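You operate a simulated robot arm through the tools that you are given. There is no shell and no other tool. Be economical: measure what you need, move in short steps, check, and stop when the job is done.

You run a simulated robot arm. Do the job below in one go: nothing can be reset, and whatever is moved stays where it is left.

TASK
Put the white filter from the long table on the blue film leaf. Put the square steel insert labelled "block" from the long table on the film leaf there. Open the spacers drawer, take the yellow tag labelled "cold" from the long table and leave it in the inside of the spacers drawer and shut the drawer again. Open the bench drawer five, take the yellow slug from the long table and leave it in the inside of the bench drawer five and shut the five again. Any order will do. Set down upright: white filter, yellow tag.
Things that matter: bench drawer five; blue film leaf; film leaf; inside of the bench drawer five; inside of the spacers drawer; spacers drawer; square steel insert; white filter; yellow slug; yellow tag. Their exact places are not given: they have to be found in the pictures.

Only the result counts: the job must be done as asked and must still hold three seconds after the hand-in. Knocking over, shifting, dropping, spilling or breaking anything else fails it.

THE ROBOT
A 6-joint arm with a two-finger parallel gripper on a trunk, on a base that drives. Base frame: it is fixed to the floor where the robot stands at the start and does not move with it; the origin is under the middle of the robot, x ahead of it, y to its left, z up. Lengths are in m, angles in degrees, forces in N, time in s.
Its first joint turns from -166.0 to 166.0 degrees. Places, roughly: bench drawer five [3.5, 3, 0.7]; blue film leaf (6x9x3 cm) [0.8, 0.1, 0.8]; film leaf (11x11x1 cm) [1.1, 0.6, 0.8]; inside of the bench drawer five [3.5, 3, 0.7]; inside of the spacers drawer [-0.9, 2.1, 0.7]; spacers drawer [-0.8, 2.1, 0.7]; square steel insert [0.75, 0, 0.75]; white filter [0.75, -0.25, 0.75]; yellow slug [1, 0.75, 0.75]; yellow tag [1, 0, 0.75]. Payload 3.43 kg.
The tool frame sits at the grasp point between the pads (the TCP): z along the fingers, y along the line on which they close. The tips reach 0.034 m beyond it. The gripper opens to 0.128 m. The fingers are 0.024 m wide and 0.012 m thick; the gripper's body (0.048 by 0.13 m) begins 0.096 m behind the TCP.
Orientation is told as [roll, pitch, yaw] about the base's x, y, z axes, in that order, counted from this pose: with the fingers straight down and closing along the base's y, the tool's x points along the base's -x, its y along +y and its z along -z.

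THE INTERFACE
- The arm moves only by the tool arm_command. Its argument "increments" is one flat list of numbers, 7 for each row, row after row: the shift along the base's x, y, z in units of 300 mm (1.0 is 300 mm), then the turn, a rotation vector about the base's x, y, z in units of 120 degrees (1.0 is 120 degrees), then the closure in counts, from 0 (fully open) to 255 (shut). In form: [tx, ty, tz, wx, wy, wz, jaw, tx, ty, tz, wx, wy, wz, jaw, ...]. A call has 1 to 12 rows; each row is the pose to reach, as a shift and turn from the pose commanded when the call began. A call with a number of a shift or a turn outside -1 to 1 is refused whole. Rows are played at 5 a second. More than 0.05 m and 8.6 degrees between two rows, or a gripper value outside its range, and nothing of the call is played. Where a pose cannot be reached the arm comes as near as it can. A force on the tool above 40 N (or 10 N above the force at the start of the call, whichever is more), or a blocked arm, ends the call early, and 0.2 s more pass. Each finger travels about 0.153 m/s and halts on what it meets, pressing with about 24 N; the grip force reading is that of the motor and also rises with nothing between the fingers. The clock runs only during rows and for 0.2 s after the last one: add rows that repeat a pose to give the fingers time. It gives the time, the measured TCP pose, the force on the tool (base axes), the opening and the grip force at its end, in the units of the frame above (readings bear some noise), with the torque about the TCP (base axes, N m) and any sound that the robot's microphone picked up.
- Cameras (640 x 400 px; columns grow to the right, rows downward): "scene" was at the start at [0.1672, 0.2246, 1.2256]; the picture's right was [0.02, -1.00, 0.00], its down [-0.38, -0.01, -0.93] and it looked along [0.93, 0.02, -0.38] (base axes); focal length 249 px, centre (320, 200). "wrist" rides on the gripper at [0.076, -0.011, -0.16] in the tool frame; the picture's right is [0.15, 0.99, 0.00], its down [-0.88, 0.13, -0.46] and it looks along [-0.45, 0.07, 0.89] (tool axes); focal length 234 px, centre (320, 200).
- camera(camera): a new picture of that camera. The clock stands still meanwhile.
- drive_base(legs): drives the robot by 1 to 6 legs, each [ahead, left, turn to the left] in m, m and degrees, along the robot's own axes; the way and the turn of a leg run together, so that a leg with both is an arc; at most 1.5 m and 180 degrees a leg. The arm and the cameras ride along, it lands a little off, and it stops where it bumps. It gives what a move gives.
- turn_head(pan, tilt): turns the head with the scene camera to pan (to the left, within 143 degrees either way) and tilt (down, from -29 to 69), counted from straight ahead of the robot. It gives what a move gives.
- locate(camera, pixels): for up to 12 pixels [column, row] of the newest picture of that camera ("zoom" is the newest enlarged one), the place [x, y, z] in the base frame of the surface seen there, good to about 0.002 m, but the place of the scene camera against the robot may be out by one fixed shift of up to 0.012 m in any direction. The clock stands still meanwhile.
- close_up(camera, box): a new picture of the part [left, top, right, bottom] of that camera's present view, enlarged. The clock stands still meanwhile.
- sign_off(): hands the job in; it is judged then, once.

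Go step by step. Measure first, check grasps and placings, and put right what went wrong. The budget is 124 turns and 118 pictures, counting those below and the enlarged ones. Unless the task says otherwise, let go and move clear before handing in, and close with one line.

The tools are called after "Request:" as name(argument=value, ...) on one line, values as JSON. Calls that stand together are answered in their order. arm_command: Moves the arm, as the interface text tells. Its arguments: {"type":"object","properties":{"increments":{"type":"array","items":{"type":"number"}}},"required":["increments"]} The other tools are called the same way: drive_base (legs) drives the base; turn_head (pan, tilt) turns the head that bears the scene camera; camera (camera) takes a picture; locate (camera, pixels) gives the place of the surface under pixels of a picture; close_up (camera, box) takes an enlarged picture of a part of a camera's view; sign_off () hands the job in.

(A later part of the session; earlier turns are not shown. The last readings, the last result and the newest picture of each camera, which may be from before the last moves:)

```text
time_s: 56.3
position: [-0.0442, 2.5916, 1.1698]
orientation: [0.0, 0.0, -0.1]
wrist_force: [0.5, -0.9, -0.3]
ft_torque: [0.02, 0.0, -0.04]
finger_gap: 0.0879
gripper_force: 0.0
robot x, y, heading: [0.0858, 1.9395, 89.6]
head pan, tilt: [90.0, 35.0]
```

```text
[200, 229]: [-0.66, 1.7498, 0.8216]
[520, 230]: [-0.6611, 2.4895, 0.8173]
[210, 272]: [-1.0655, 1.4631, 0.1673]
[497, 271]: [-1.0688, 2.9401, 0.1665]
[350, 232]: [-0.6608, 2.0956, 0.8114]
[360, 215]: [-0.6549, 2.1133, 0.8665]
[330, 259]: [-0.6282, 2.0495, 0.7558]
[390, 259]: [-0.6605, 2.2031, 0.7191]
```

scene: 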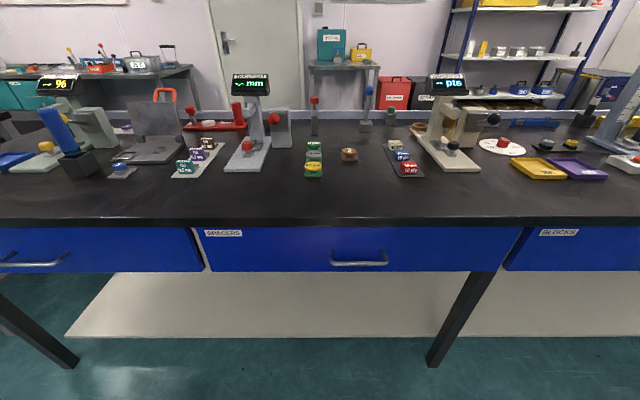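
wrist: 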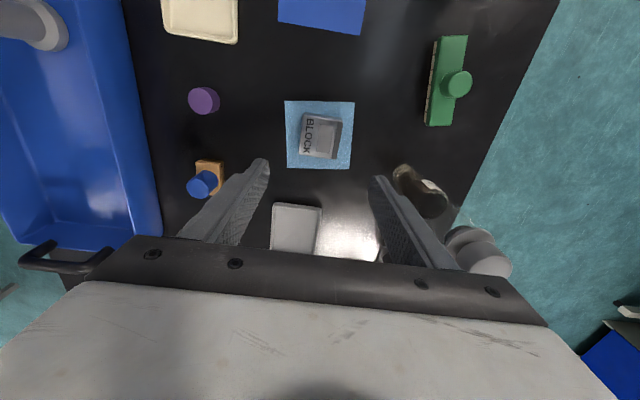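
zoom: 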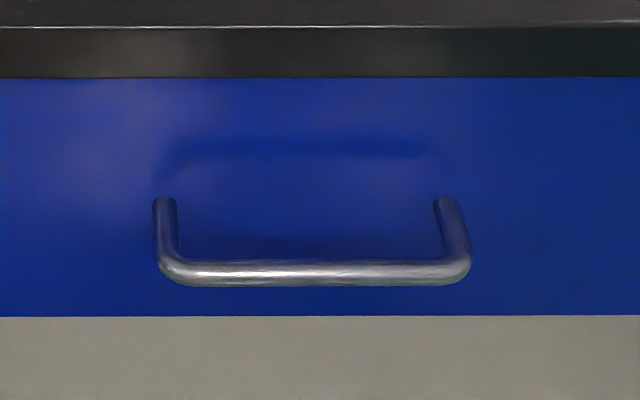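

The handle bar is at about x -0.62, y 2.05–2.19, z ≈0.748, with the face at x -0.66. I shift the base right for room and turn the hand left at a safe height.

Request:
drive_base(legs=[[0.1, -0.15, 0]])

Request:
arm_command(increments=[-0.09, -0.09, -0.03, 0, 0, 0.068, 80, -0.18, -0.18, -0.06, 0, 0, 0.136, 80, -0.27, -0.27, -0.09, 0, 0, 0.204, 80, -0.36, -0.36, -0.12, 0, 0, 0.272, 80, -0.45, -0.45, -0.15, 0, 0, 0.34, 80, -0.54, -0.54, -0.18, 0, 0, 0.408, 80, -0.63, -0.63, -0.21, 0, 0, 0.477, 80, -0.72, -0.72, -0.24, 0, 0, 0.545, 80, -0.81, -0.81, -0.27, 0, 0, 0.613, 80, -0.9, -0.9, -0.3, 0, 0, 0.681, 80, -1, -1, -0.33, 0, 0, 0.75, 80])

```text
time_s: 57.8
position: [0.1043, 2.6892, 1.1695]
orientation: [0.0, 0.0, -0.2]
wrist_force: [0.2, -0.3, -0.6]
ft_torque: [0.0, 0.01, 0.03]
finger_gap: 0.0877
gripper_force: 0.0
robot x, y, heading: [0.2349, 2.0364, 89.7]
head pan, tilt: [90.0, 35.0]
```

```text
time_s: 60.2
position: [-0.1943, 2.3899, 1.071]
orientation: [0.0, 0.1, 89.9]
wrist_force: [0.0, -0.1, 0.7]
ft_torque: [0.01, 0.01, -0.04]
finger_gap: 0.0878
gripper_force: 0.0
robot x, y, heading: [0.2344, 2.0378, 89.7]
head pan, tilt: [90.0, 35.0]
```

Now I pitch the fingers to horizontal, pointing at the drawer, and approach to x -0.46.

Request:
arm_command(increments=[-0.08, -0.083, -0.067, 0, 0.068, 0, 120, -0.16, -0.166, -0.133, 0, 0.136, 0, 120, -0.24, -0.249, -0.2, 0, 0.204, 0, 120, -0.32, -0.332, -0.267, 0, 0.272, 0, 120, -0.4, -0.415, -0.333, 0, 0.34, 0, 120, -0.48, -0.498, -0.4, 0, 0.408, 0, 120, -0.56, -0.581, -0.467, 0, 0.477, 0, 120, -0.64, -0.664, -0.533, 0, 0.545, 0, 120, -0.72, -0.747, -0.6, 0, 0.613, 0, 120, -0.8, -0.83, -0.667, 0, 0.681, 0, 120, -0.886, -0.913, -0.733, 0, 0.75, 0, 120])

Request:
camera(camera="wrist")

Request:
camera(camera="scene")

```text
time_s: 62.6
position: [-0.4123, 2.125, 0.9138]
orientation: [65.2, 3.4, 100.6]
wrist_force: [1.4, 0.2, 1.4]
ft_torque: [0.04, -0.13, -0.02]
finger_gap: 0.0677
gripper_force: 0.1
out of reach, approached as far as the arm can: row 8, 9, 10, 11
robot x, y, heading: [0.2347, 2.0406, 89.8]
head pan, tilt: [90.0, 35.0]
```

```text
81 pictures are left
```

wrist: 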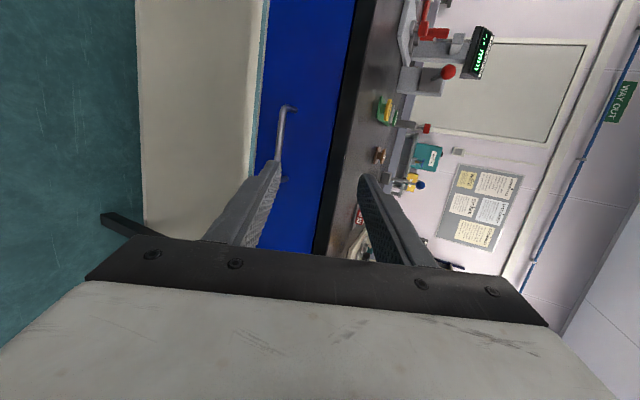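

```text
80 pictures are left
```

scene: 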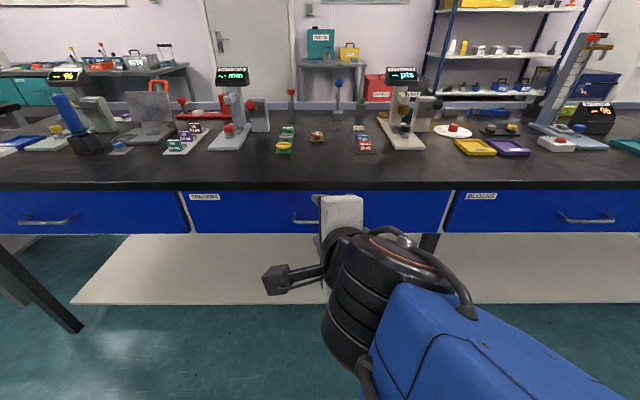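

The fully horizontal pose is out of reach here (it stopped at about 65°). I try a 60° tilt at a pre-grasp point further out.

Request:
arm_command(increments=[-0.05, 0, 0, 0, -0.065, 0, 130, -0.1, 0, -0.04, 0, -0.13, 0, 130, -0.16, 0, -0.08, 0, -0.19, 0, 130, -0.2, 0, -0.13, 0, -0.25, 0, 130, -0.26, 0, -0.173, 0, -0.25, 0, 130, -0.26, 0, -0.173, 0, -0.25, 0, 130])

Request:
camera(camera="wrist")

```text
time_s: 64.0
position: [-0.4893, 2.1225, 0.8607]
orientation: [35.3, 8.3, 97.5]
wrist_force: [-0.3, 0.5, -0.5]
ft_torque: [0.01, 0.01, 0.01]
finger_gap: 0.0629
gripper_force: 0.0
out of reach, approached as far as the arm can: row 1
robot x, y, heading: [0.2362, 2.0419, 89.8]
head pan, tilt: [90.0, 35.0]
```

```text
79 pictures are left
```

wrist: 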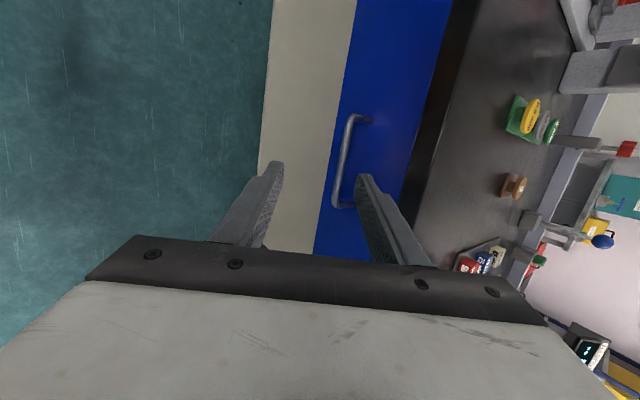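

The handle is at wrist (350,160). I locate it and the drawer face with the wrist camera.

Request:
locate(camera="wrist", pixels=[[342, 160], [345, 140], [337, 185], [364, 119], [349, 119], [336, 205], [380, 150], [400, 100], [330, 150], [440, 100], [460, 100], [455, 200]])

Request:
close_up(camera="wrist", box=[300, 90, 420, 220])

```text
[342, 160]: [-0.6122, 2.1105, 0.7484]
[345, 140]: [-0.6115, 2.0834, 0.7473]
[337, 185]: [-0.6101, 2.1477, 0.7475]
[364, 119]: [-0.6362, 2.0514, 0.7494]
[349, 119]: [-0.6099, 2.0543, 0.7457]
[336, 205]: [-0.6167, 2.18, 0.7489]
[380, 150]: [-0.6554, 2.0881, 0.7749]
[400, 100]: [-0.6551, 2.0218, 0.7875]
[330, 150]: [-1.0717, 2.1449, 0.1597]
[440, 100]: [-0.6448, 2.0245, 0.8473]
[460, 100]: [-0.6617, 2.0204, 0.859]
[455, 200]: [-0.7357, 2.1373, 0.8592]
```

```text
3.08 times, centred on (360, 155) of wrist
```

zoom: 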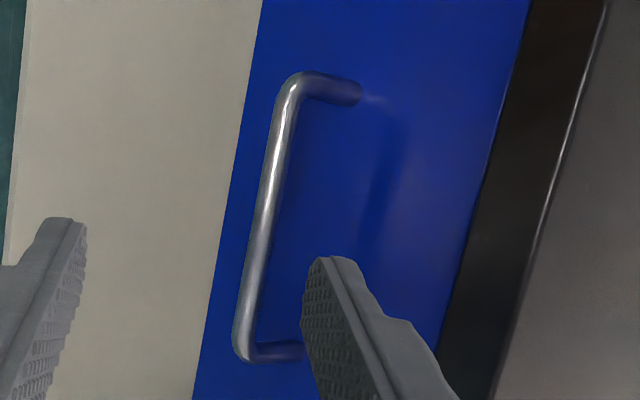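

The wrist view gives a bar centre of about (-0.616, 2.115, 0.744) and the face at -0.655. I correct the orientation to a clean 35° tilt and go to a pre-grasp point, fingers opened about 30 mm.

Request:
arm_command(increments=[-0.05, 0, 0, 0.035, 0.002, -0.031, 160, -0.1, -0.009, -0.04, 0.069, 0.004, -0.0625, 195, -0.17, -0.018, -0.1, 0.069, 0.004, -0.0625, 195, -0.249, -0.018, -0.184, 0.069, 0.004, -0.0625, 195, -0.249, -0.018, -0.184, 0.069, 0.004, -0.0625, 195])

Request:
camera(camera="wrist")

```text
time_s: 65.2
position: [-0.5652, 2.1182, 0.8047]
orientation: [35.0, -0.1, 90.0]
wrist_force: [-0.7, 0.3, -0.5]
ft_torque: [-0.04, -0.04, 0.0]
finger_gap: 0.0299
gripper_force: 0.0
robot x, y, heading: [0.2348, 2.0416, 90.0]
head pan, tilt: [90.0, 35.0]
```

```text
77 pictures are left
```

wrist: 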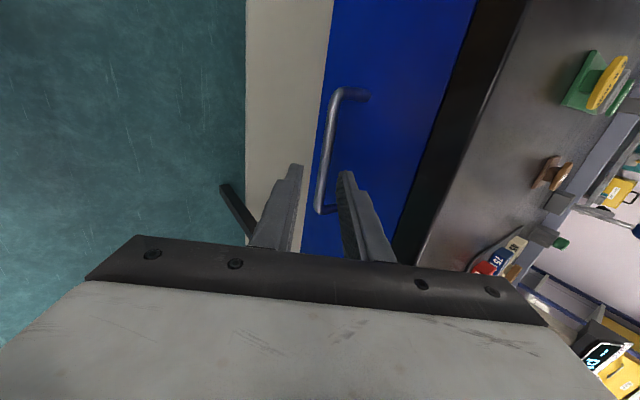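

The bar lies between the finger lines. I advance 68 mm along the fingers and close.

Request:
arm_command(increments=[-0.05, 0, -0.07, 0, 0, 0, 195, -0.1, 0, -0.143, 0, 0, 0, 195, -0.13, 0, -0.186, 0, 0, 0, 195, -0.13, 0, -0.186, 0, 0, 0, 195, -0.13, 0, -0.186, 0, 0, 0, 255, -0.13, 0, -0.186, 0, 0, 0, 255, -0.13, 0, -0.186, 0, 0, 0, 255])

Request:
camera(camera="wrist")

```text
time_s: 66.8
position: [-0.6035, 2.1177, 0.7521]
orientation: [35.4, 0.0, 89.9]
wrist_force: [-5.7, 3.9, 34.0]
ft_torque: [0.55, 0.35, 0.72]
finger_gap: 0.0116
gripper_force: 45.2
robot x, y, heading: [0.2384, 2.039, 89.7]
head pan, tilt: [90.0, 35.0]
```

```text
76 pictures are left
```

wrist: 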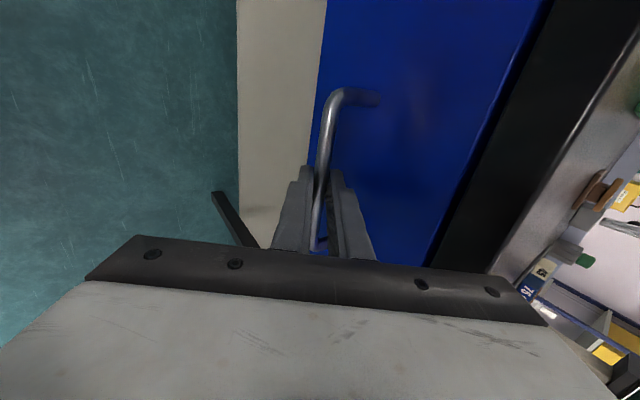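

The bar is gripped (gap 0.0116), with some upward load. I ease up a little and pull +x.

Request:
arm_command(increments=[0.003, 0, 0.01, 0, 0, 0, 255, 0.03, 0, 0.013, 0, 0, 0, 255, 0.08, 0, 0.013, 0, 0, 0, 255, 0.14, 0, 0.013, 0, 0, 0, 255, 0.2, 0, 0.013, 0, 0, 0, 255, 0.26, 0, 0.013, 0, 0, 0, 255, 0.32, 0, 0.013, 0, 0, 0, 255])

Request:
camera(camera="wrist")

```text
time_s: 68.4
position: [-0.5068, 2.1181, 0.7535]
orientation: [35.1, 0.0, 90.0]
wrist_force: [0.5, -1.7, -6.9]
ft_torque: [0.41, -0.08, 0.79]
finger_gap: 0.0118
gripper_force: 45.0
robot x, y, heading: [0.2342, 2.0385, 89.5]
head pan, tilt: [90.0, 35.0]
```

```text
75 pictures are left
```

wrist: 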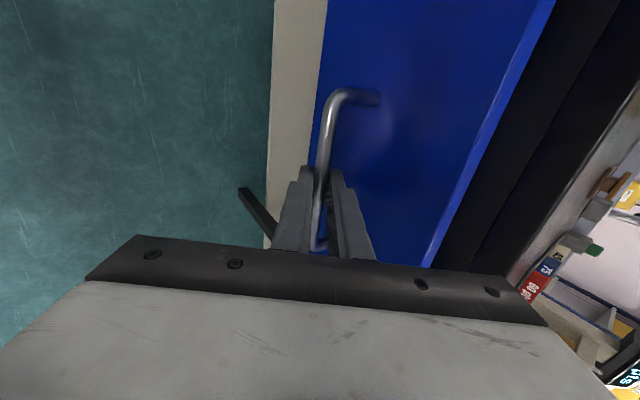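

The drawer follows. I pull another 180 mm.

Request:
arm_command(increments=[0.06, 0, 0, 0, 0, 0, 255, 0.13, 0, 0, 0, 0, 0, 255, 0.2, 0, 0, 0, 0, 0, 255, 0.27, 0, 0, 0, 0, 0, 255, 0.34, 0, 0, 0, 0, 0, 255, 0.41, 0, 0, 0, 0, 0, 255, 0.48, 0, 0, 0, 0, 0, 255, 0.55, 0, 0, 0, 0, 0, 255, 0.6, 0, 0, 0, 0, 0, 255])

Request:
camera(camera="scene")

```text
time_s: 70.4
position: [-0.3284, 2.1189, 0.7541]
orientation: [35.0, -0.2, 90.0]
wrist_force: [1.9, 0.5, -36.4]
ft_torque: [0.34, -0.22, 0.86]
finger_gap: 0.0118
gripper_force: 44.9
robot x, y, heading: [0.236, 2.0412, 89.7]
head pan, tilt: [90.0, 35.0]
```

```text
74 pictures are left
```

scene: 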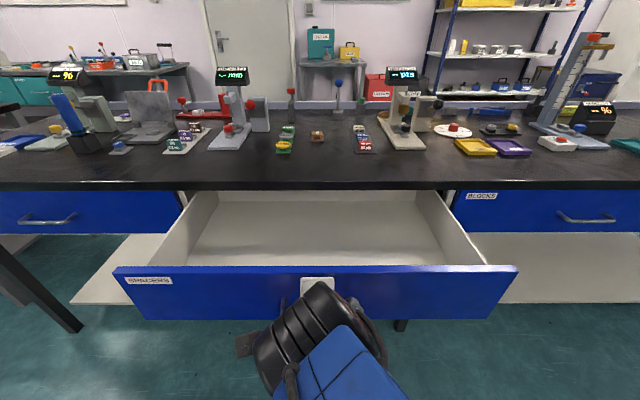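

Open by about 0.27 m, with the inside well exposed. I release, back out along the finger axis and rise.

Request:
arm_command(increments=[0, 0, -0.008, 0, 0, 0, 255, 0, 0, -0.008, 0, 0, 0, 195, 0, 0, -0.008, 0, 0, 0, 195, 0.03, 0, 0.035, 0, 0, 0, 195, 0.08, 0, 0.106, 0, 0, 0, 195, 0.14, 0, 0.192, 0, 0, 0, 195, 0.2, 0, 0.3, 0, 0, 0, 195, 0.2, 0, 0.45, 0, 0, 0, 195, 0.2, 0, 0.6, 0, 0, 0, 195, 0.2, 0, 0.75, 0, 0, 0, 195, 0.2, 0, 0.9, 0, 0, 0, 195, 0.2, 0, 1.0, 0, 0, 0, 195])

Request:
camera(camera="scene")

Request:
camera(camera="wrist")

```text
time_s: 72.8
position: [-0.2389, 2.1539, 0.8744]
orientation: [24.1, -5.4, 88.4]
wrist_force: [-0.4, 0.3, -0.2]
ft_torque: [-0.02, 0.01, 0.04]
finger_gap: 0.03
gripper_force: 0.1
robot x, y, heading: [0.2316, 2.038, 89.6]
head pan, tilt: [90.0, 35.0]
stopped in row 11: the arm was blocked; the commanded pose is now the measured one
```

```text
73 pictures are left
```

scene: 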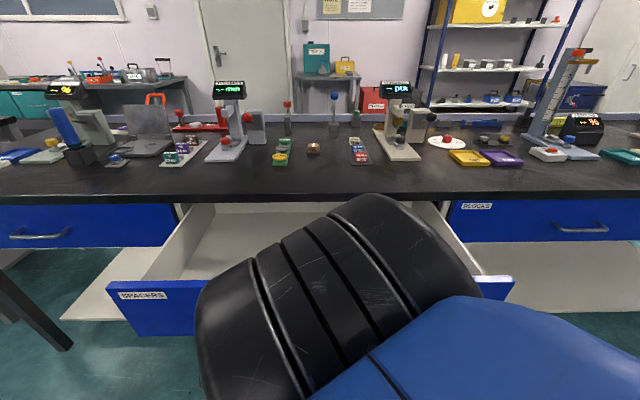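

```text
72 pictures are left
```

wrist: 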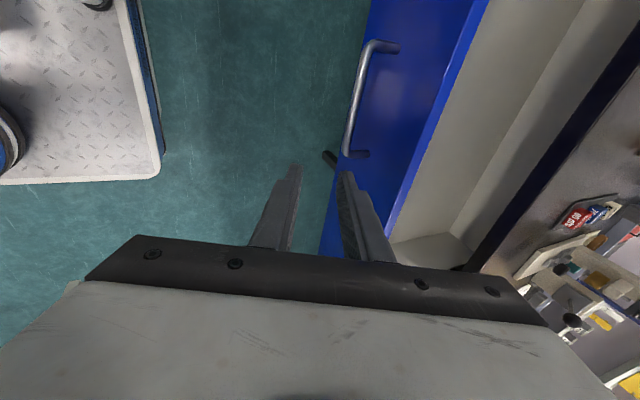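

The arm got blocked while rising because it was folded too tightly. I straighten the tool to vertical while moving it +y, away from the trunk.

Request:
arm_command(increments=[0, 0.08, 0.02, 0, -0.06, 0, 195, 0, 0.17, 0.04, 0, -0.12, 0, 195, 0, 0.26, 0.06, 0, -0.18, 0, 195, 0, 0.37, 0.1, 0, -0.2, 0, 195, 0, 0.5, 0.15, 0, -0.2, 0, 195, 0, 0.63, 0.25, 0, -0.2, 0, 195, 0, 0.76, 0.35, 0, -0.2, 0, 195, 0, 0.88, 0.5, 0, -0.2, 0, 195, 0, 1.0, 0.65, 0, -0.2, 0, 195])

```text
refused: row 8 steps farther than a row can; nothing moved
```

Request:
arm_command(increments=[0, 0.08, 0.02, 0, -0.06, 0, 195, 0, 0.17, 0.04, 0, -0.12, 0, 195, 0, 0.26, 0.06, 0, -0.18, 0, 195, 0, 0.37, 0.1, 0, -0.2, 0, 195, 0, 0.48, 0.18, 0, -0.2, 0, 195, 0, 0.58, 0.28, 0, -0.2, 0, 195, 0, 0.68, 0.38, 0, -0.2, 0, 195, 0, 0.78, 0.48, 0, -0.2, 0, 195, 0, 0.88, 0.58, 0, -0.2, 0, 195, 0, 1.0, 0.68, 0, -0.2, 0, 195])

Request:
camera(camera="scene")

```text
time_s: 75.0
position: [-0.237, 2.4533, 1.0776]
orientation: [-0.1, -5.3, 91.0]
wrist_force: [0.4, 0.3, -0.2]
ft_torque: [-0.02, -0.02, 0.0]
finger_gap: 0.0301
gripper_force: 0.1
robot x, y, heading: [0.239, 2.0423, 89.7]
head pan, tilt: [90.0, 35.0]
```

```text
71 pictures are left
```

scene: 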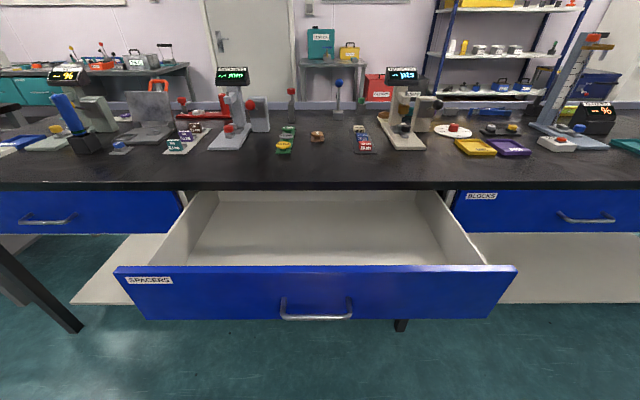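

The drawer interior is clear. I locate its edges, level the hand and bring it to a travel pose.

Request:
locate(camera="scene", pixels=[[316, 268], [316, 250], [316, 230], [316, 210], [316, 195], [200, 230], [440, 230], [150, 266], [487, 263], [316, 190], [316, 310], [470, 255]])

Request:
arm_command(increments=[0.1, 0.05, 0.02, -0.022, 0, -0.004, 100, 0.2, 0.1, 0.04, -0.044, 0, -0.008, 100, 0.3, 0.15, 0.06, -0.044, 0, -0.008, 0, 0.4, 0.2, 0.08, -0.044, 0, -0.008, 0, 0.5, 0.25, 0.1, -0.044, 0, -0.008, 0, 0.6, 0.3, 0.12, -0.044, 0, -0.008, 0, 0.7, 0.35, 0.14, -0.044, 0, -0.008, 0, 0.8, 0.4, 0.16, -0.044, 0, -0.008, 0, 0.9, 0.45, 0.18, -0.044, 0, -0.008, 0, 1.0, 0.5, 0.22, -0.044, 0, -0.008, 0])

Request:
drive_base(legs=[[-1.0, 0, 0], [-0.75, 0.3, 0], [0, 0, -90], [0.17, 0, 0]])

Request:
turn_head(pan=0, tilt=25)

Request:
camera(camera="scene")

Request:
camera(camera="wrist")

```text
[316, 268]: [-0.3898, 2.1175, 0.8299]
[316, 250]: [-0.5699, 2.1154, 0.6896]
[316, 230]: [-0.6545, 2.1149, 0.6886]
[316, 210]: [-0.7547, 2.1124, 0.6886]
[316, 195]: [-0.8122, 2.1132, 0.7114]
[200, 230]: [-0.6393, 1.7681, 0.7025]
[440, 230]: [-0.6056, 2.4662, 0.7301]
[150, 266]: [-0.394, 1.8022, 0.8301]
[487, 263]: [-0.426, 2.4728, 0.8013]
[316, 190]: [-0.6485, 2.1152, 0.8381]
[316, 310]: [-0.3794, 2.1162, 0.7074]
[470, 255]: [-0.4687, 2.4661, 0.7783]
```

```text
time_s: 77.2
position: [0.0632, 2.6009, 1.1453]
orientation: [0.1, 0.0, 90.0]
wrist_force: [0.4, 1.1, -1.0]
ft_torque: [-0.01, -0.02, -0.02]
finger_gap: 0.128
gripper_force: 0.1
robot x, y, heading: [0.2365, 2.0413, 89.6]
head pan, tilt: [90.0, 35.0]
```

```text
time_s: 91.1
position: [0.6604, 0.4692, 1.1436]
orientation: [0.0, -0.1, -0.4]
wrist_force: [0.2, 0.0, 0.6]
ft_torque: [0.04, 0.01, 0.01]
finger_gap: 0.1278
gripper_force: 0.0
robot x, y, heading: [0.098, 0.302, -0.7]
head pan, tilt: [90.0, 35.0]
```

```text
time_s: 92.8
position: [0.6602, 0.4684, 1.143]
orientation: [0.0, -0.1, -0.4]
wrist_force: [-0.8, -0.4, -1.0]
ft_torque: [-0.01, 0.0, 0.02]
finger_gap: 0.1279
gripper_force: 0.0
robot x, y, heading: [0.0962, 0.2987, -0.4]
head pan, tilt: [0.0, 25.0]
```

```text
70 pictures are left
```

scene: 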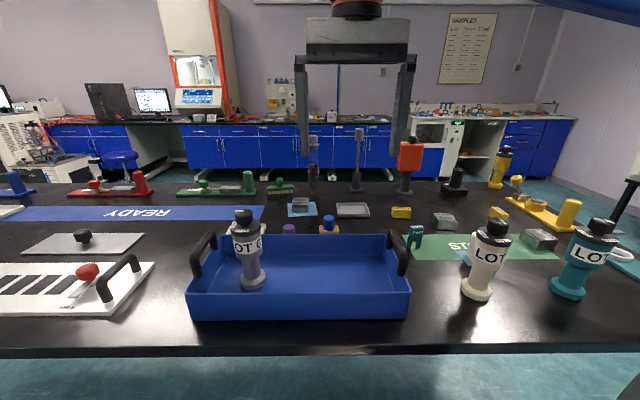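

```text
69 pictures are left
```

wrist: 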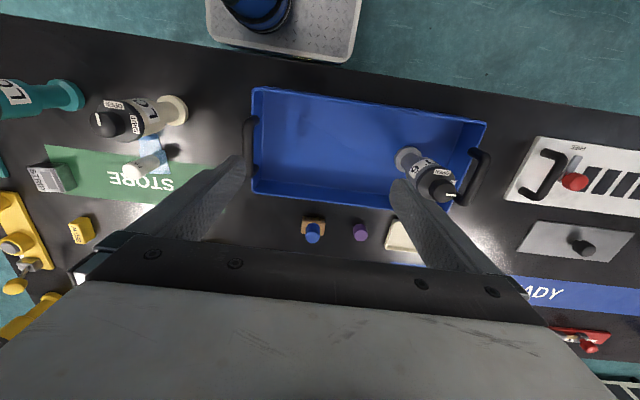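

The tag is at scene (401,213), behind the hand's view. I move the hand over it to measure.

Request:
arm_command(increments=[0.11, -0.095, -0.025, 0, 0, 0, 0, 0.22, -0.19, -0.05, 0, 0, 0, 0, 0.33, -0.285, -0.075, 0, 0, 0, 0, 0.44, -0.38, -0.1, 0, 0, 0, 0, 0.55, -0.475, -0.125, 0, 0, 0, 0, 0.66, -0.57, -0.15, 0, 0, 0, 0, 0.77, -0.665, -0.175, 0, 0, 0, 0, 0.88, -0.763, -0.2, 0, 0, 0, 0])

Request:
camera(camera="wrist")

Request:
close_up(camera="scene", box=[340, 180, 460, 260])

```text
time_s: 94.6
position: [0.9235, 0.2395, 1.0854]
orientation: [0.0, -0.1, -0.4]
wrist_force: [-1.3, -0.1, 0.7]
ft_torque: [-0.02, -0.06, 0.0]
finger_gap: 0.1277
gripper_force: 0.1
robot x, y, heading: [0.0996, 0.2973, -0.5]
head pan, tilt: [0.0, 25.0]
```

```text
68 pictures are left
```

wrist: 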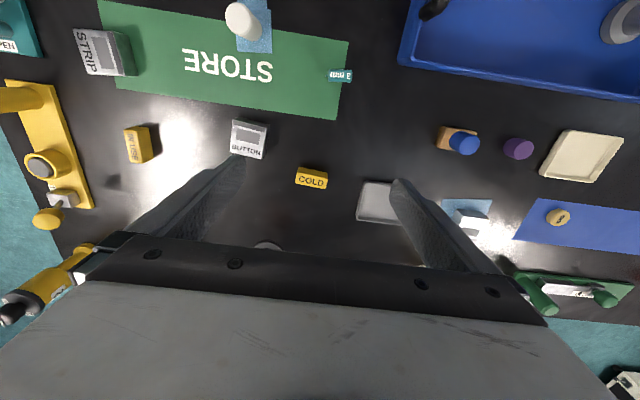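

```text
5.00 times, centred on (400, 220) of scene
```

zoom: 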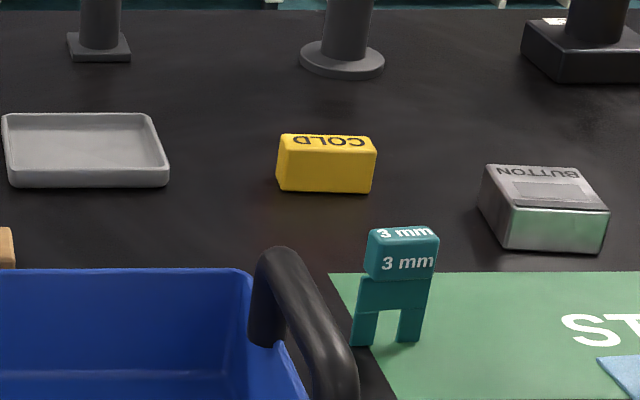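

Request:
close_up(camera="wrist", box=[270, 145, 350, 205])

Request:
locate(camera="zoom", pixels=[[215, 188], [455, 220], [445, 290], [210, 255], [330, 235], [215, 175], [330, 195]])

```text
6.67 times, centred on (310, 175) of wrist
```

zoom: 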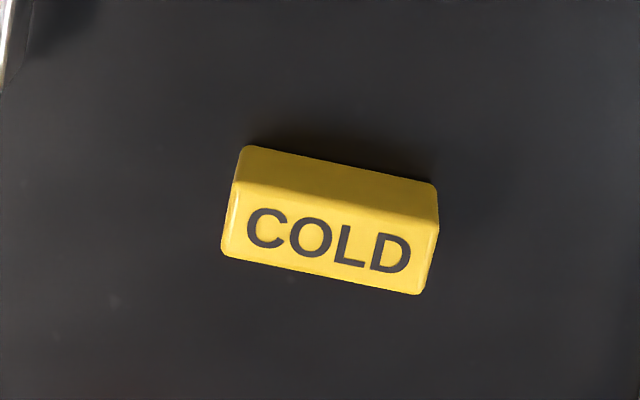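

```text
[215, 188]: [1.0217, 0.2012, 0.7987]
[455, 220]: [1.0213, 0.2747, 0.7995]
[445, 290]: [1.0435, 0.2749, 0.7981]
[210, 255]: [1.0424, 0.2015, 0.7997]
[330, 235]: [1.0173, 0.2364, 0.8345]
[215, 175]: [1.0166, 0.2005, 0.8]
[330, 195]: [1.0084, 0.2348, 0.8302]
```

I locate the corners of the top face.

Request:
locate(camera="zoom", pixels=[[238, 195], [432, 230], [420, 288], [228, 250], [245, 155], [430, 190], [320, 278], [335, 170]])

```text
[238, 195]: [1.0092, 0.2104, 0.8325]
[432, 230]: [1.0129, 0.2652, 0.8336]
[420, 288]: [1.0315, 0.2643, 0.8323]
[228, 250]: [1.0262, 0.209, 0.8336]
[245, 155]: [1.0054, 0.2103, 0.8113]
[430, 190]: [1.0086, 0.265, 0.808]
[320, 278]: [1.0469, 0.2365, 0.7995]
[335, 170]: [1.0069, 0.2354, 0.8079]
```

The tag spans x 1.006–1.031, y 0.209–0.265, top 0.834, yawed about -4°. I descend over it and grip along its length.

Request:
arm_command(increments=[0.15, -0.004, -0.05, 0, 0, -0.016, 76, 0.28, -0.008, -0.1, 0, 0, -0.033, 76, 0.318, -0.008, -0.2, 0, 0, -0.033, 76, 0.318, -0.008, -0.35, 0, 0, -0.033, 76, 0.318, -0.008, -0.5, 0, 0, -0.033, 76, 0.318, -0.008, -0.65, 0, 0, -0.033, 76, 0.318, -0.008, -0.77, 0, 0, -0.033, 76, 0.318, -0.008, -0.825, 0, 0, -0.033, 76, 0.318, -0.008, -0.825, 0, 0, -0.033, 76])

Request:
camera(camera="wrist")

```text
time_s: 96.6
position: [1.0203, 0.2375, 0.8349]
orientation: [0.0, -0.1, -4.3]
wrist_force: [1.0, -0.1, -0.7]
ft_torque: [-0.03, 0.03, 0.02]
finger_gap: 0.0895
gripper_force: 0.0
robot x, y, heading: [0.0983, 0.2987, -0.7]
head pan, tilt: [0.0, 25.0]
```

```text
65 pictures are left
```

wrist: 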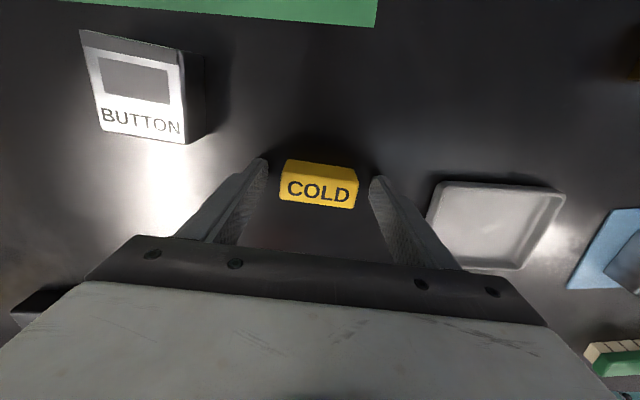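

The tag is between the fingers. I grip, lift and retract.

Request:
arm_command(increments=[0, 0, 0.008, 0, 0, 0, 150, 0, 0, 0.008, 0, 0, 0, 200, 0, 0, 0.008, 0, 0, 0, 200, 0, 0, 0.008, 0, 0, 0, 200, 0, 0, 0.05, 0, 0, 0, 200, 0, 0, 0.18, 0, 0, 0, 200, 0, 0, 0.34, 0, 0, 0, 200, 0, 0, 0.5, 0, 0, 0, 200, 0, 0, 0.66, 0, 0, 0, 200, -0.05, 0, 0.8, 0, 0, 0, 200, -0.15, 0, 0.92, 0, 0, 0, 200, -0.25, 0, 1, 0, 0, 0, 200])

Request:
arm_command(increments=[-0.15, 0.05, 0.02, 0, 0, 0, 200, -0.3, 0.1, 0.02, 0, 0, 0, 200, -0.45, 0.15, 0.02, 0, 0, 0, 200, -0.6, 0.2, 0.02, 0, 0, 0, 200, -0.75, 0.25, 0.02, 0, 0, 0, 200, -0.9, 0.3, 0.02, 0, 0, 0, 200])

Request:
camera(camera="wrist")

```text
time_s: 99.2
position: [0.9453, 0.2374, 1.1367]
orientation: [-0.1, 0.0, -4.2]
wrist_force: [0.8, 0.3, -0.7]
ft_torque: [-0.01, 0.07, -0.01]
finger_gap: 0.0586
gripper_force: 24.2
robot x, y, heading: [0.1008, 0.304, -0.8]
head pan, tilt: [0.0, 25.0]
```

```text
time_s: 100.6
position: [0.6751, 0.3267, 1.1411]
orientation: [-0.1, 0.1, -4.3]
wrist_force: [0.7, -0.1, -0.1]
ft_torque: [-0.05, 0.08, 0.02]
finger_gap: 0.0588
gripper_force: 23.8
robot x, y, heading: [0.0956, 0.3059, -0.8]
head pan, tilt: [0.0, 25.0]
```

```text
64 pictures are left
```

wrist: 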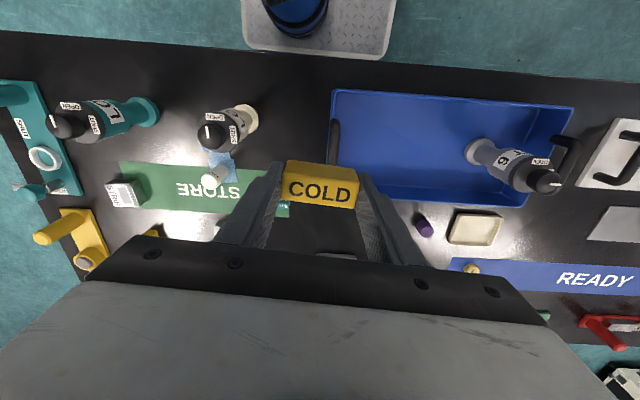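

The tag is held (gap 0.059). I drive back to the spacers drawer.

Request:
drive_base(legs=[[-0.17, 0, 0], [0, 0, 90.5], [0.75, -0.3, 0], [1.0, 0, 0]])

Request:
turn_head(pan=90, tilt=35)

Request:
camera(camera="scene")

```text
time_s: 114.5
position: [0.2403, 2.6196, 1.1423]
orientation: [0.0, -0.1, 85.1]
wrist_force: [-0.2, -0.3, -0.6]
ft_torque: [0.01, 0.01, -0.01]
finger_gap: 0.0588
gripper_force: 24.0
robot x, y, heading: [0.2607, 2.0427, 89.1]
head pan, tilt: [0.0, 25.0]
```

```text
time_s: 116.2
position: [0.2405, 2.6185, 1.1425]
orientation: [0.0, -0.2, 85.2]
wrist_force: [-0.1, 0.0, 0.6]
ft_torque: [-0.01, -0.06, -0.02]
finger_gap: 0.059
gripper_force: 24.2
robot x, y, heading: [0.2601, 2.0396, 88.9]
head pan, tilt: [90.0, 35.0]
```

```text
63 pictures are left
```

scene: 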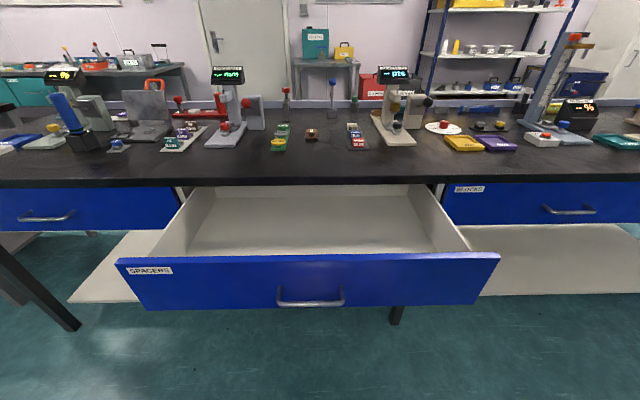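

The drawer is still open. I swing the tag over to the drawer opening.

Request:
arm_command(increments=[-0.125, -0.104, 0, 0, 0, 0, 200, -0.25, -0.208, 0, 0, 0, 0, 200, -0.375, -0.312, 0, 0, 0, 0, 200, -0.5, -0.417, 0, 0, 0, 0, 200, -0.625, -0.52, 0, 0, 0, 0, 200, -0.75, -0.625, 0, 0, 0, 0, 200, -0.875, -0.729, 0, 0, 0, 0, 200, -1, -0.833, 0, 0, 0, 0, 200])

Request:
arm_command(increments=[-0.125, -0.083, 0, 0, 0, 0.01, 200, -0.25, -0.167, 0, 0, 0, 0.02, 200, -0.375, -0.25, 0, 0, 0, 0.03, 200, -0.5, -0.333, 0, 0, 0, 0.04, 200, -0.625, -0.417, 0, 0, 0, 0.04, 200, -0.75, -0.5, 0, 0, 0, 0.04, 200, -0.875, -0.583, 0, 0, 0, 0.04, 200, -1, -0.667, 0, 0, 0, 0.04, 200])

Request:
arm_command(increments=[-0.14, -0.06, 0, 0, 0, 0, 200, -0.28, -0.12, 0, 0, 0, 0, 200, -0.42, -0.18, 0, 0, 0, 0, 200, -0.567, -0.233, 0, 0, 0, 0, 200, -0.567, -0.233, -0.15, 0, 0, 0, 200, -0.567, -0.233, -0.3, 0, 0, 0, 200, -0.567, -0.233, -0.45, 0, 0, 0, 200, -0.567, -0.233, -0.6, 0, 0, 0, 200])

Request:
camera(camera="wrist")

Request:
camera(camera="scene")

```text
time_s: 118.0
position: [-0.0586, 2.3691, 1.1414]
orientation: [0.1, 0.0, 85.1]
wrist_force: [0.0, -0.3, -0.6]
ft_torque: [0.0, 0.09, 0.01]
finger_gap: 0.0587
gripper_force: 23.7
robot x, y, heading: [0.2626, 2.0401, 88.9]
head pan, tilt: [90.0, 35.0]
```

```text
time_s: 119.8
position: [-0.3405, 2.1738, 1.1079]
orientation: [0.5, 0.0, 89.9]
wrist_force: [-0.9, -0.5, -0.3]
ft_torque: [-0.03, 0.1, -0.01]
finger_gap: 0.0589
gripper_force: 23.6
out of reach, approached as far as the arm can: row 6, 7, 8
robot x, y, heading: [0.2606, 2.0414, 88.9]
head pan, tilt: [90.0, 35.0]
```

```text
time_s: 121.6
position: [-0.5113, 2.1029, 0.9289]
orientation: [0.1, -0.1, 90.0]
wrist_force: [-0.2, 0.0, -0.6]
ft_torque: [-0.03, 0.05, -0.04]
finger_gap: 0.0587
gripper_force: 24.0
out of reach, approached as far as the arm can: row 1, 2, 3, 4, 5, 6, 7
robot x, y, heading: [0.2638, 2.0404, 89.3]
head pan, tilt: [90.0, 35.0]
```

```text
62 pictures are left
```

wrist: 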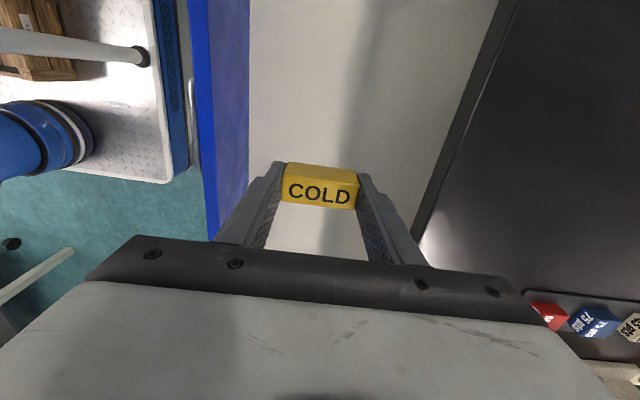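

```text
61 pictures are left
```

scene: 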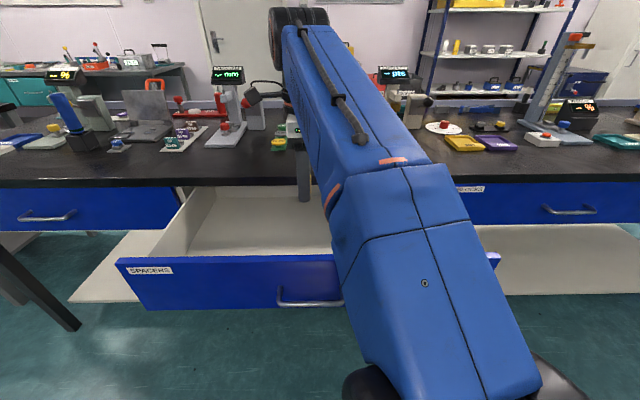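

The tag hangs centrally over the opening. I check the floor height with the wrist camera.

Request:
locate(camera="wrist", pixels=[[320, 120], [330, 225], [252, 120], [205, 120], [440, 150], [430, 190]])

Request:
arm_command(increments=[-0.02, 0, -0.15, 0, 0, 0, 200, -0.02, 0, -0.3, 0, 0, 0, 200, -0.02, 0, -0.45, 0, 0, 0, 200, -0.02, 0, -0.55, 0, 0, 0, 200, -0.02, 0, -0.62, 0, 0, 0, 200])

Request:
camera(camera="wrist")

```text
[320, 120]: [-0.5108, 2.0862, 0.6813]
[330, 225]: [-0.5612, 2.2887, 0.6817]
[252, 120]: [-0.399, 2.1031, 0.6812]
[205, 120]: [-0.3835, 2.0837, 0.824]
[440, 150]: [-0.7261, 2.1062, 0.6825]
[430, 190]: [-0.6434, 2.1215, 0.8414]
```

```text
time_s: 122.8
position: [-0.5167, 2.102, 0.7423]
orientation: [-0.1, -0.2, 89.9]
wrist_force: [-0.3, 0.0, -0.2]
ft_torque: [0.01, -0.03, -0.01]
finger_gap: 0.059
gripper_force: 24.1
robot x, y, heading: [0.2615, 2.0441, 88.7]
head pan, tilt: [90.0, 35.0]
```

```text
60 pictures are left
```

wrist: 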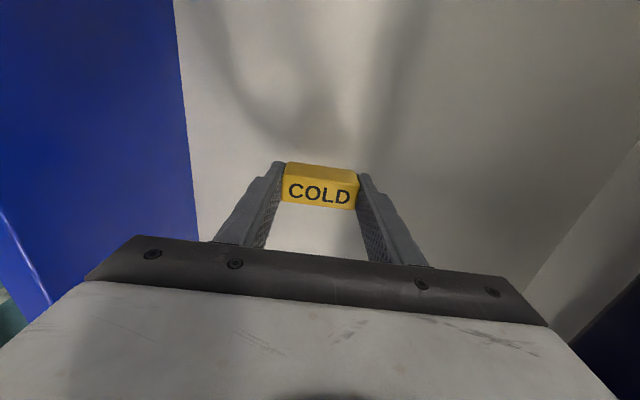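

The floor is at 0.6815, so contact is expected at TCP ≈0.719. I lower slowly.

Request:
arm_command(increments=[0, 0, -0.04, 0, 0, 0, 200, 0, 0, -0.06, 0, 0, 0, 200, 0, 0, -0.07, 0, 0, 0, 200, 0, 0, -0.076, 0, 0, 0, 200, 0, 0, -0.076, 0, 0, 0, 200])

```text
time_s: 124.0
position: [-0.5182, 2.1018, 0.7185]
orientation: [0.0, -0.1, 90.0]
wrist_force: [-0.5, -0.3, -0.9]
ft_torque: [-0.03, -0.01, 0.0]
finger_gap: 0.0589
gripper_force: 24.1
robot x, y, heading: [0.2648, 2.0401, 89.1]
head pan, tilt: [90.0, 35.0]
```

No contact yet; I lower 2 mm more in small steps.

Request:
arm_command(increments=[0, 0, -0.003, 0, 0, 0, 200, 0, 0, -0.006, 0, 0, 0, 200, 0, 0, -0.006, 0, 0, 0, 200])

Request:
camera(camera="wrist")

```text
time_s: 124.8
position: [-0.5184, 2.1024, 0.7174]
orientation: [0.0, -0.1, 90.0]
wrist_force: [-0.6, -0.9, 7.0]
ft_torque: [0.0, 0.01, 0.01]
finger_gap: 0.0587
gripper_force: 23.7
robot x, y, heading: [0.2598, 2.0397, 88.9]
head pan, tilt: [90.0, 35.0]
```

```text
59 pictures are left
```

wrist: 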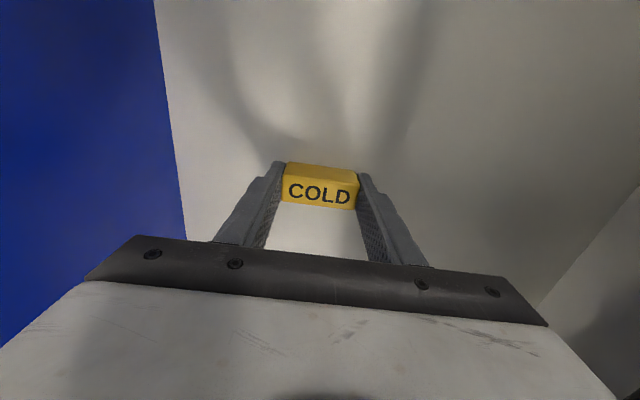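

Contact (7 N). I open and rise straight up.

Request:
arm_command(increments=[0, 0, 0, 0, 0, 0, 130, 0, 0, 0, 0, 0, 0, 110, 0, 0, 0, 0, 0, 0, 100, 0, 0, 0, 0, 0, 0, 100, 0, 0, 0.1, 0, 0, 0, 100, 0, 0, 0.25, 0, 0, 0, 100, 0, 0, 0.4, 0, 0, 0, 100, 0, 0, 0.55, 0, 0, 0, 100, 0, 0, 0.68, 0, 0, 0, 100, 0, 0, 0.68, 0, 0, 0, 100])

Request:
camera(camera="wrist")

```text
time_s: 127.0
position: [-0.5175, 2.1021, 0.9228]
orientation: [0.0, 0.0, 90.0]
wrist_force: [-0.5, -0.1, 0.4]
ft_torque: [-0.01, 0.02, 0.01]
finger_gap: 0.078
gripper_force: 0.0
robot x, y, heading: [0.2618, 2.0443, 88.8]
head pan, tilt: [90.0, 35.0]
```

```text
58 pictures are left
```

wrist: 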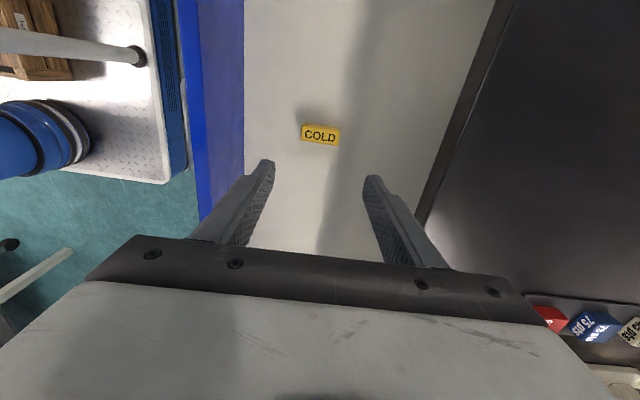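

The tag stands upright in the drawer. To shut it I will push on the handle bar with vertical fingers, so I turn to yaw 180 and move in front of the handle.

Request:
arm_command(increments=[0.07, 0.005, 0.02, 0, 0, 0.068, 140, 0.14, 0.01, 0.04, 0, 0, 0.136, 140, 0.21, 0.015, 0.06, 0, 0, 0.204, 140, 0.28, 0.02, 0.08, 0, 0, 0.272, 140, 0.35, 0.025, 0.1, 0, 0, 0.34, 140, 0.42, 0.03, 0.1, 0, 0, 0.408, 140, 0.49, 0.035, 0.1, 0, 0, 0.477, 140, 0.56, 0.04, 0.1, 0, 0, 0.545, 140, 0.63, 0.045, 0.1, 0, 0, 0.613, 140, 0.71, 0.05, 0.1, 0, 0, 0.681, 140, 0.79, 0.05, 0.1, 0, 0, 0.75, 140])

Request:
camera(camera="wrist")

Request:
camera(camera="scene")

```text
time_s: 129.3
position: [-0.346, 2.1195, 0.8448]
orientation: [-3.6, 8.3, 172.3]
wrist_force: [0.0, 0.2, 0.5]
ft_torque: [0.01, -0.03, 0.02]
finger_gap: 0.0578
gripper_force: 0.0
robot x, y, heading: [0.2596, 2.0415, 89.1]
head pan, tilt: [90.0, 35.0]
stopped in row 11: the arm was blocked; the commanded pose is now the measured one
```

```text
57 pictures are left
```

wrist: 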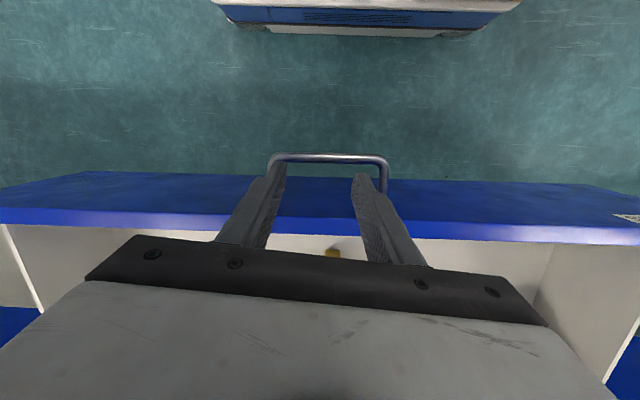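

```text
56 pictures are left
```

scene: 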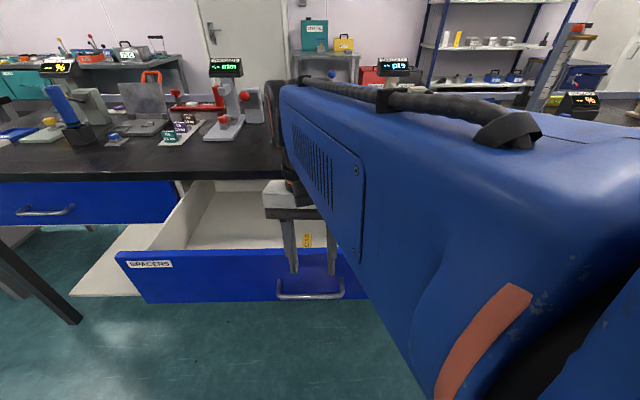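

The arm is blocked when folded this close. I shift the base right 0.12 m, which brings the hand out in front of the handle, and then level it.

Request:
drive_base(legs=[[0, -0.12, 0]])

Request:
arm_command(increments=[0, 0, 0.01, -0.02, 0.035, 0, 140, 0, 0, 0.02, -0.03, 0.069, 0.0, 140, 0, 0, 0.03, -0.03, 0.069, 0.03, 140, 0, 0, 0.03, -0.03, 0.069, 0.06, 140])

Request:
camera(camera="wrist")

```text
time_s: 130.5
position: [-0.2776, 2.1395, 0.8446]
orientation: [-3.6, 8.2, 170.9]
wrist_force: [-0.1, -0.4, 0.9]
ft_torque: [0.01, 0.01, -0.02]
finger_gap: 0.0576
gripper_force: 0.1
robot x, y, heading: [0.329, 2.0464, 87.7]
head pan, tilt: [90.0, 35.0]
stopped in leg 1: the robot was blocked; the commanded pose is now the measured one
```

```text
time_s: 131.5
position: [-0.283, 2.1452, 0.8314]
orientation: [0.3, 2.2, 177.8]
wrist_force: [0.7, -0.4, 0.5]
ft_torque: [0.0, -0.02, -0.01]
finger_gap: 0.0577
gripper_force: 0.0
robot x, y, heading: [0.3271, 2.0456, 87.7]
head pan, tilt: [90.0, 35.0]
```

```text
55 pictures are left
```

wrist: 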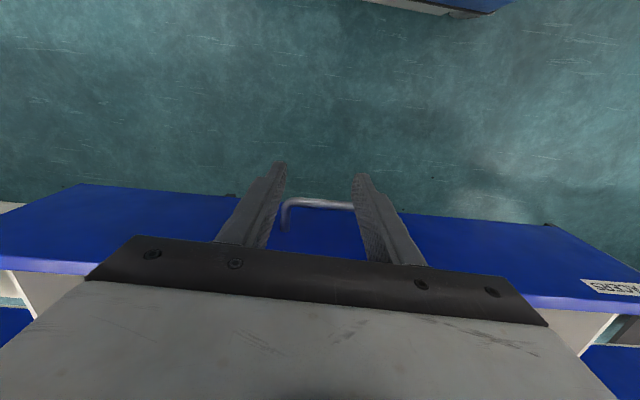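

The base bumped at x 0.33, but the hand is now in front of the bar. I centre it in y and lower to bar height.

Request:
arm_command(increments=[0, -0.04, -0.04, 0, 0.01, 0.009, 140, 0, -0.09, -0.1, 0, 0.018, 0.018, 140, 0, -0.09, -0.187, 0, 0.018, 0.018, 140, 0, -0.09, -0.187, 0, 0.018, 0.018, 140])

Request:
camera(camera="wrist")

```text
time_s: 132.5
position: [-0.2833, 2.1259, 0.7873]
orientation: [0.6, -1.2, 179.3]
wrist_force: [-0.3, -0.9, -1.0]
ft_torque: [-0.03, -0.01, 0.03]
finger_gap: 0.0574
gripper_force: 0.1
robot x, y, heading: [0.3259, 2.0459, 87.5]
head pan, tilt: [90.0, 35.0]
```

```text
54 pictures are left
```

wrist: 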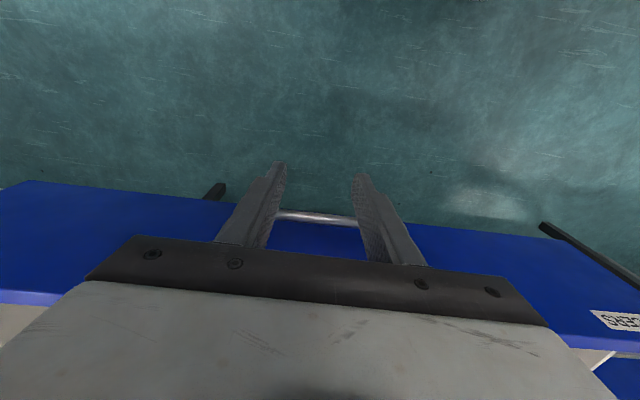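

Slightly too high; I lower another 19 mm and begin pushing -x.

Request:
arm_command(increments=[0, -0.02, -0.04, 0, 0, 0, 140, 0, -0.02, -0.07, 0, 0, 0, 140, 0, -0.02, -0.07, 0, 0, 0, 140, -0.1, -0.02, -0.07, 0, 0, 0, 140, -0.2, -0.02, -0.07, 0, 0, 0, 140, -0.3, -0.02, -0.07, 0, 0, 0, 140, -0.4, -0.02, -0.07, 0, 0, 0, 140])

Request:
camera(camera="wrist")

Request:
camera(camera="scene")

```text
time_s: 134.1
position: [-0.3971, 2.1066, 0.7785]
orientation: [0.8, -2.0, -179.3]
wrist_force: [-0.2, -1.1, -0.5]
ft_torque: [0.01, 0.02, 0.05]
finger_gap: 0.0577
gripper_force: 0.1
robot x, y, heading: [0.3301, 2.0446, 87.6]
head pan, tilt: [90.0, 35.0]
```

```text
53 pictures are left
```

wrist: 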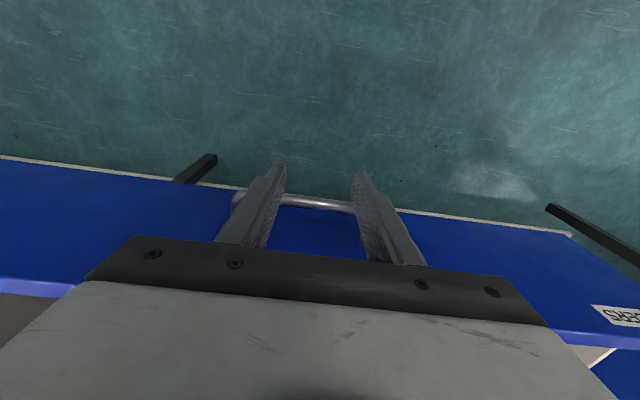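

```text
52 pictures are left
```

scene: 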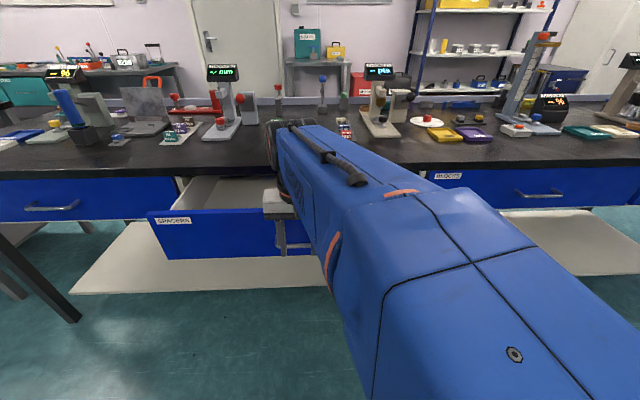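

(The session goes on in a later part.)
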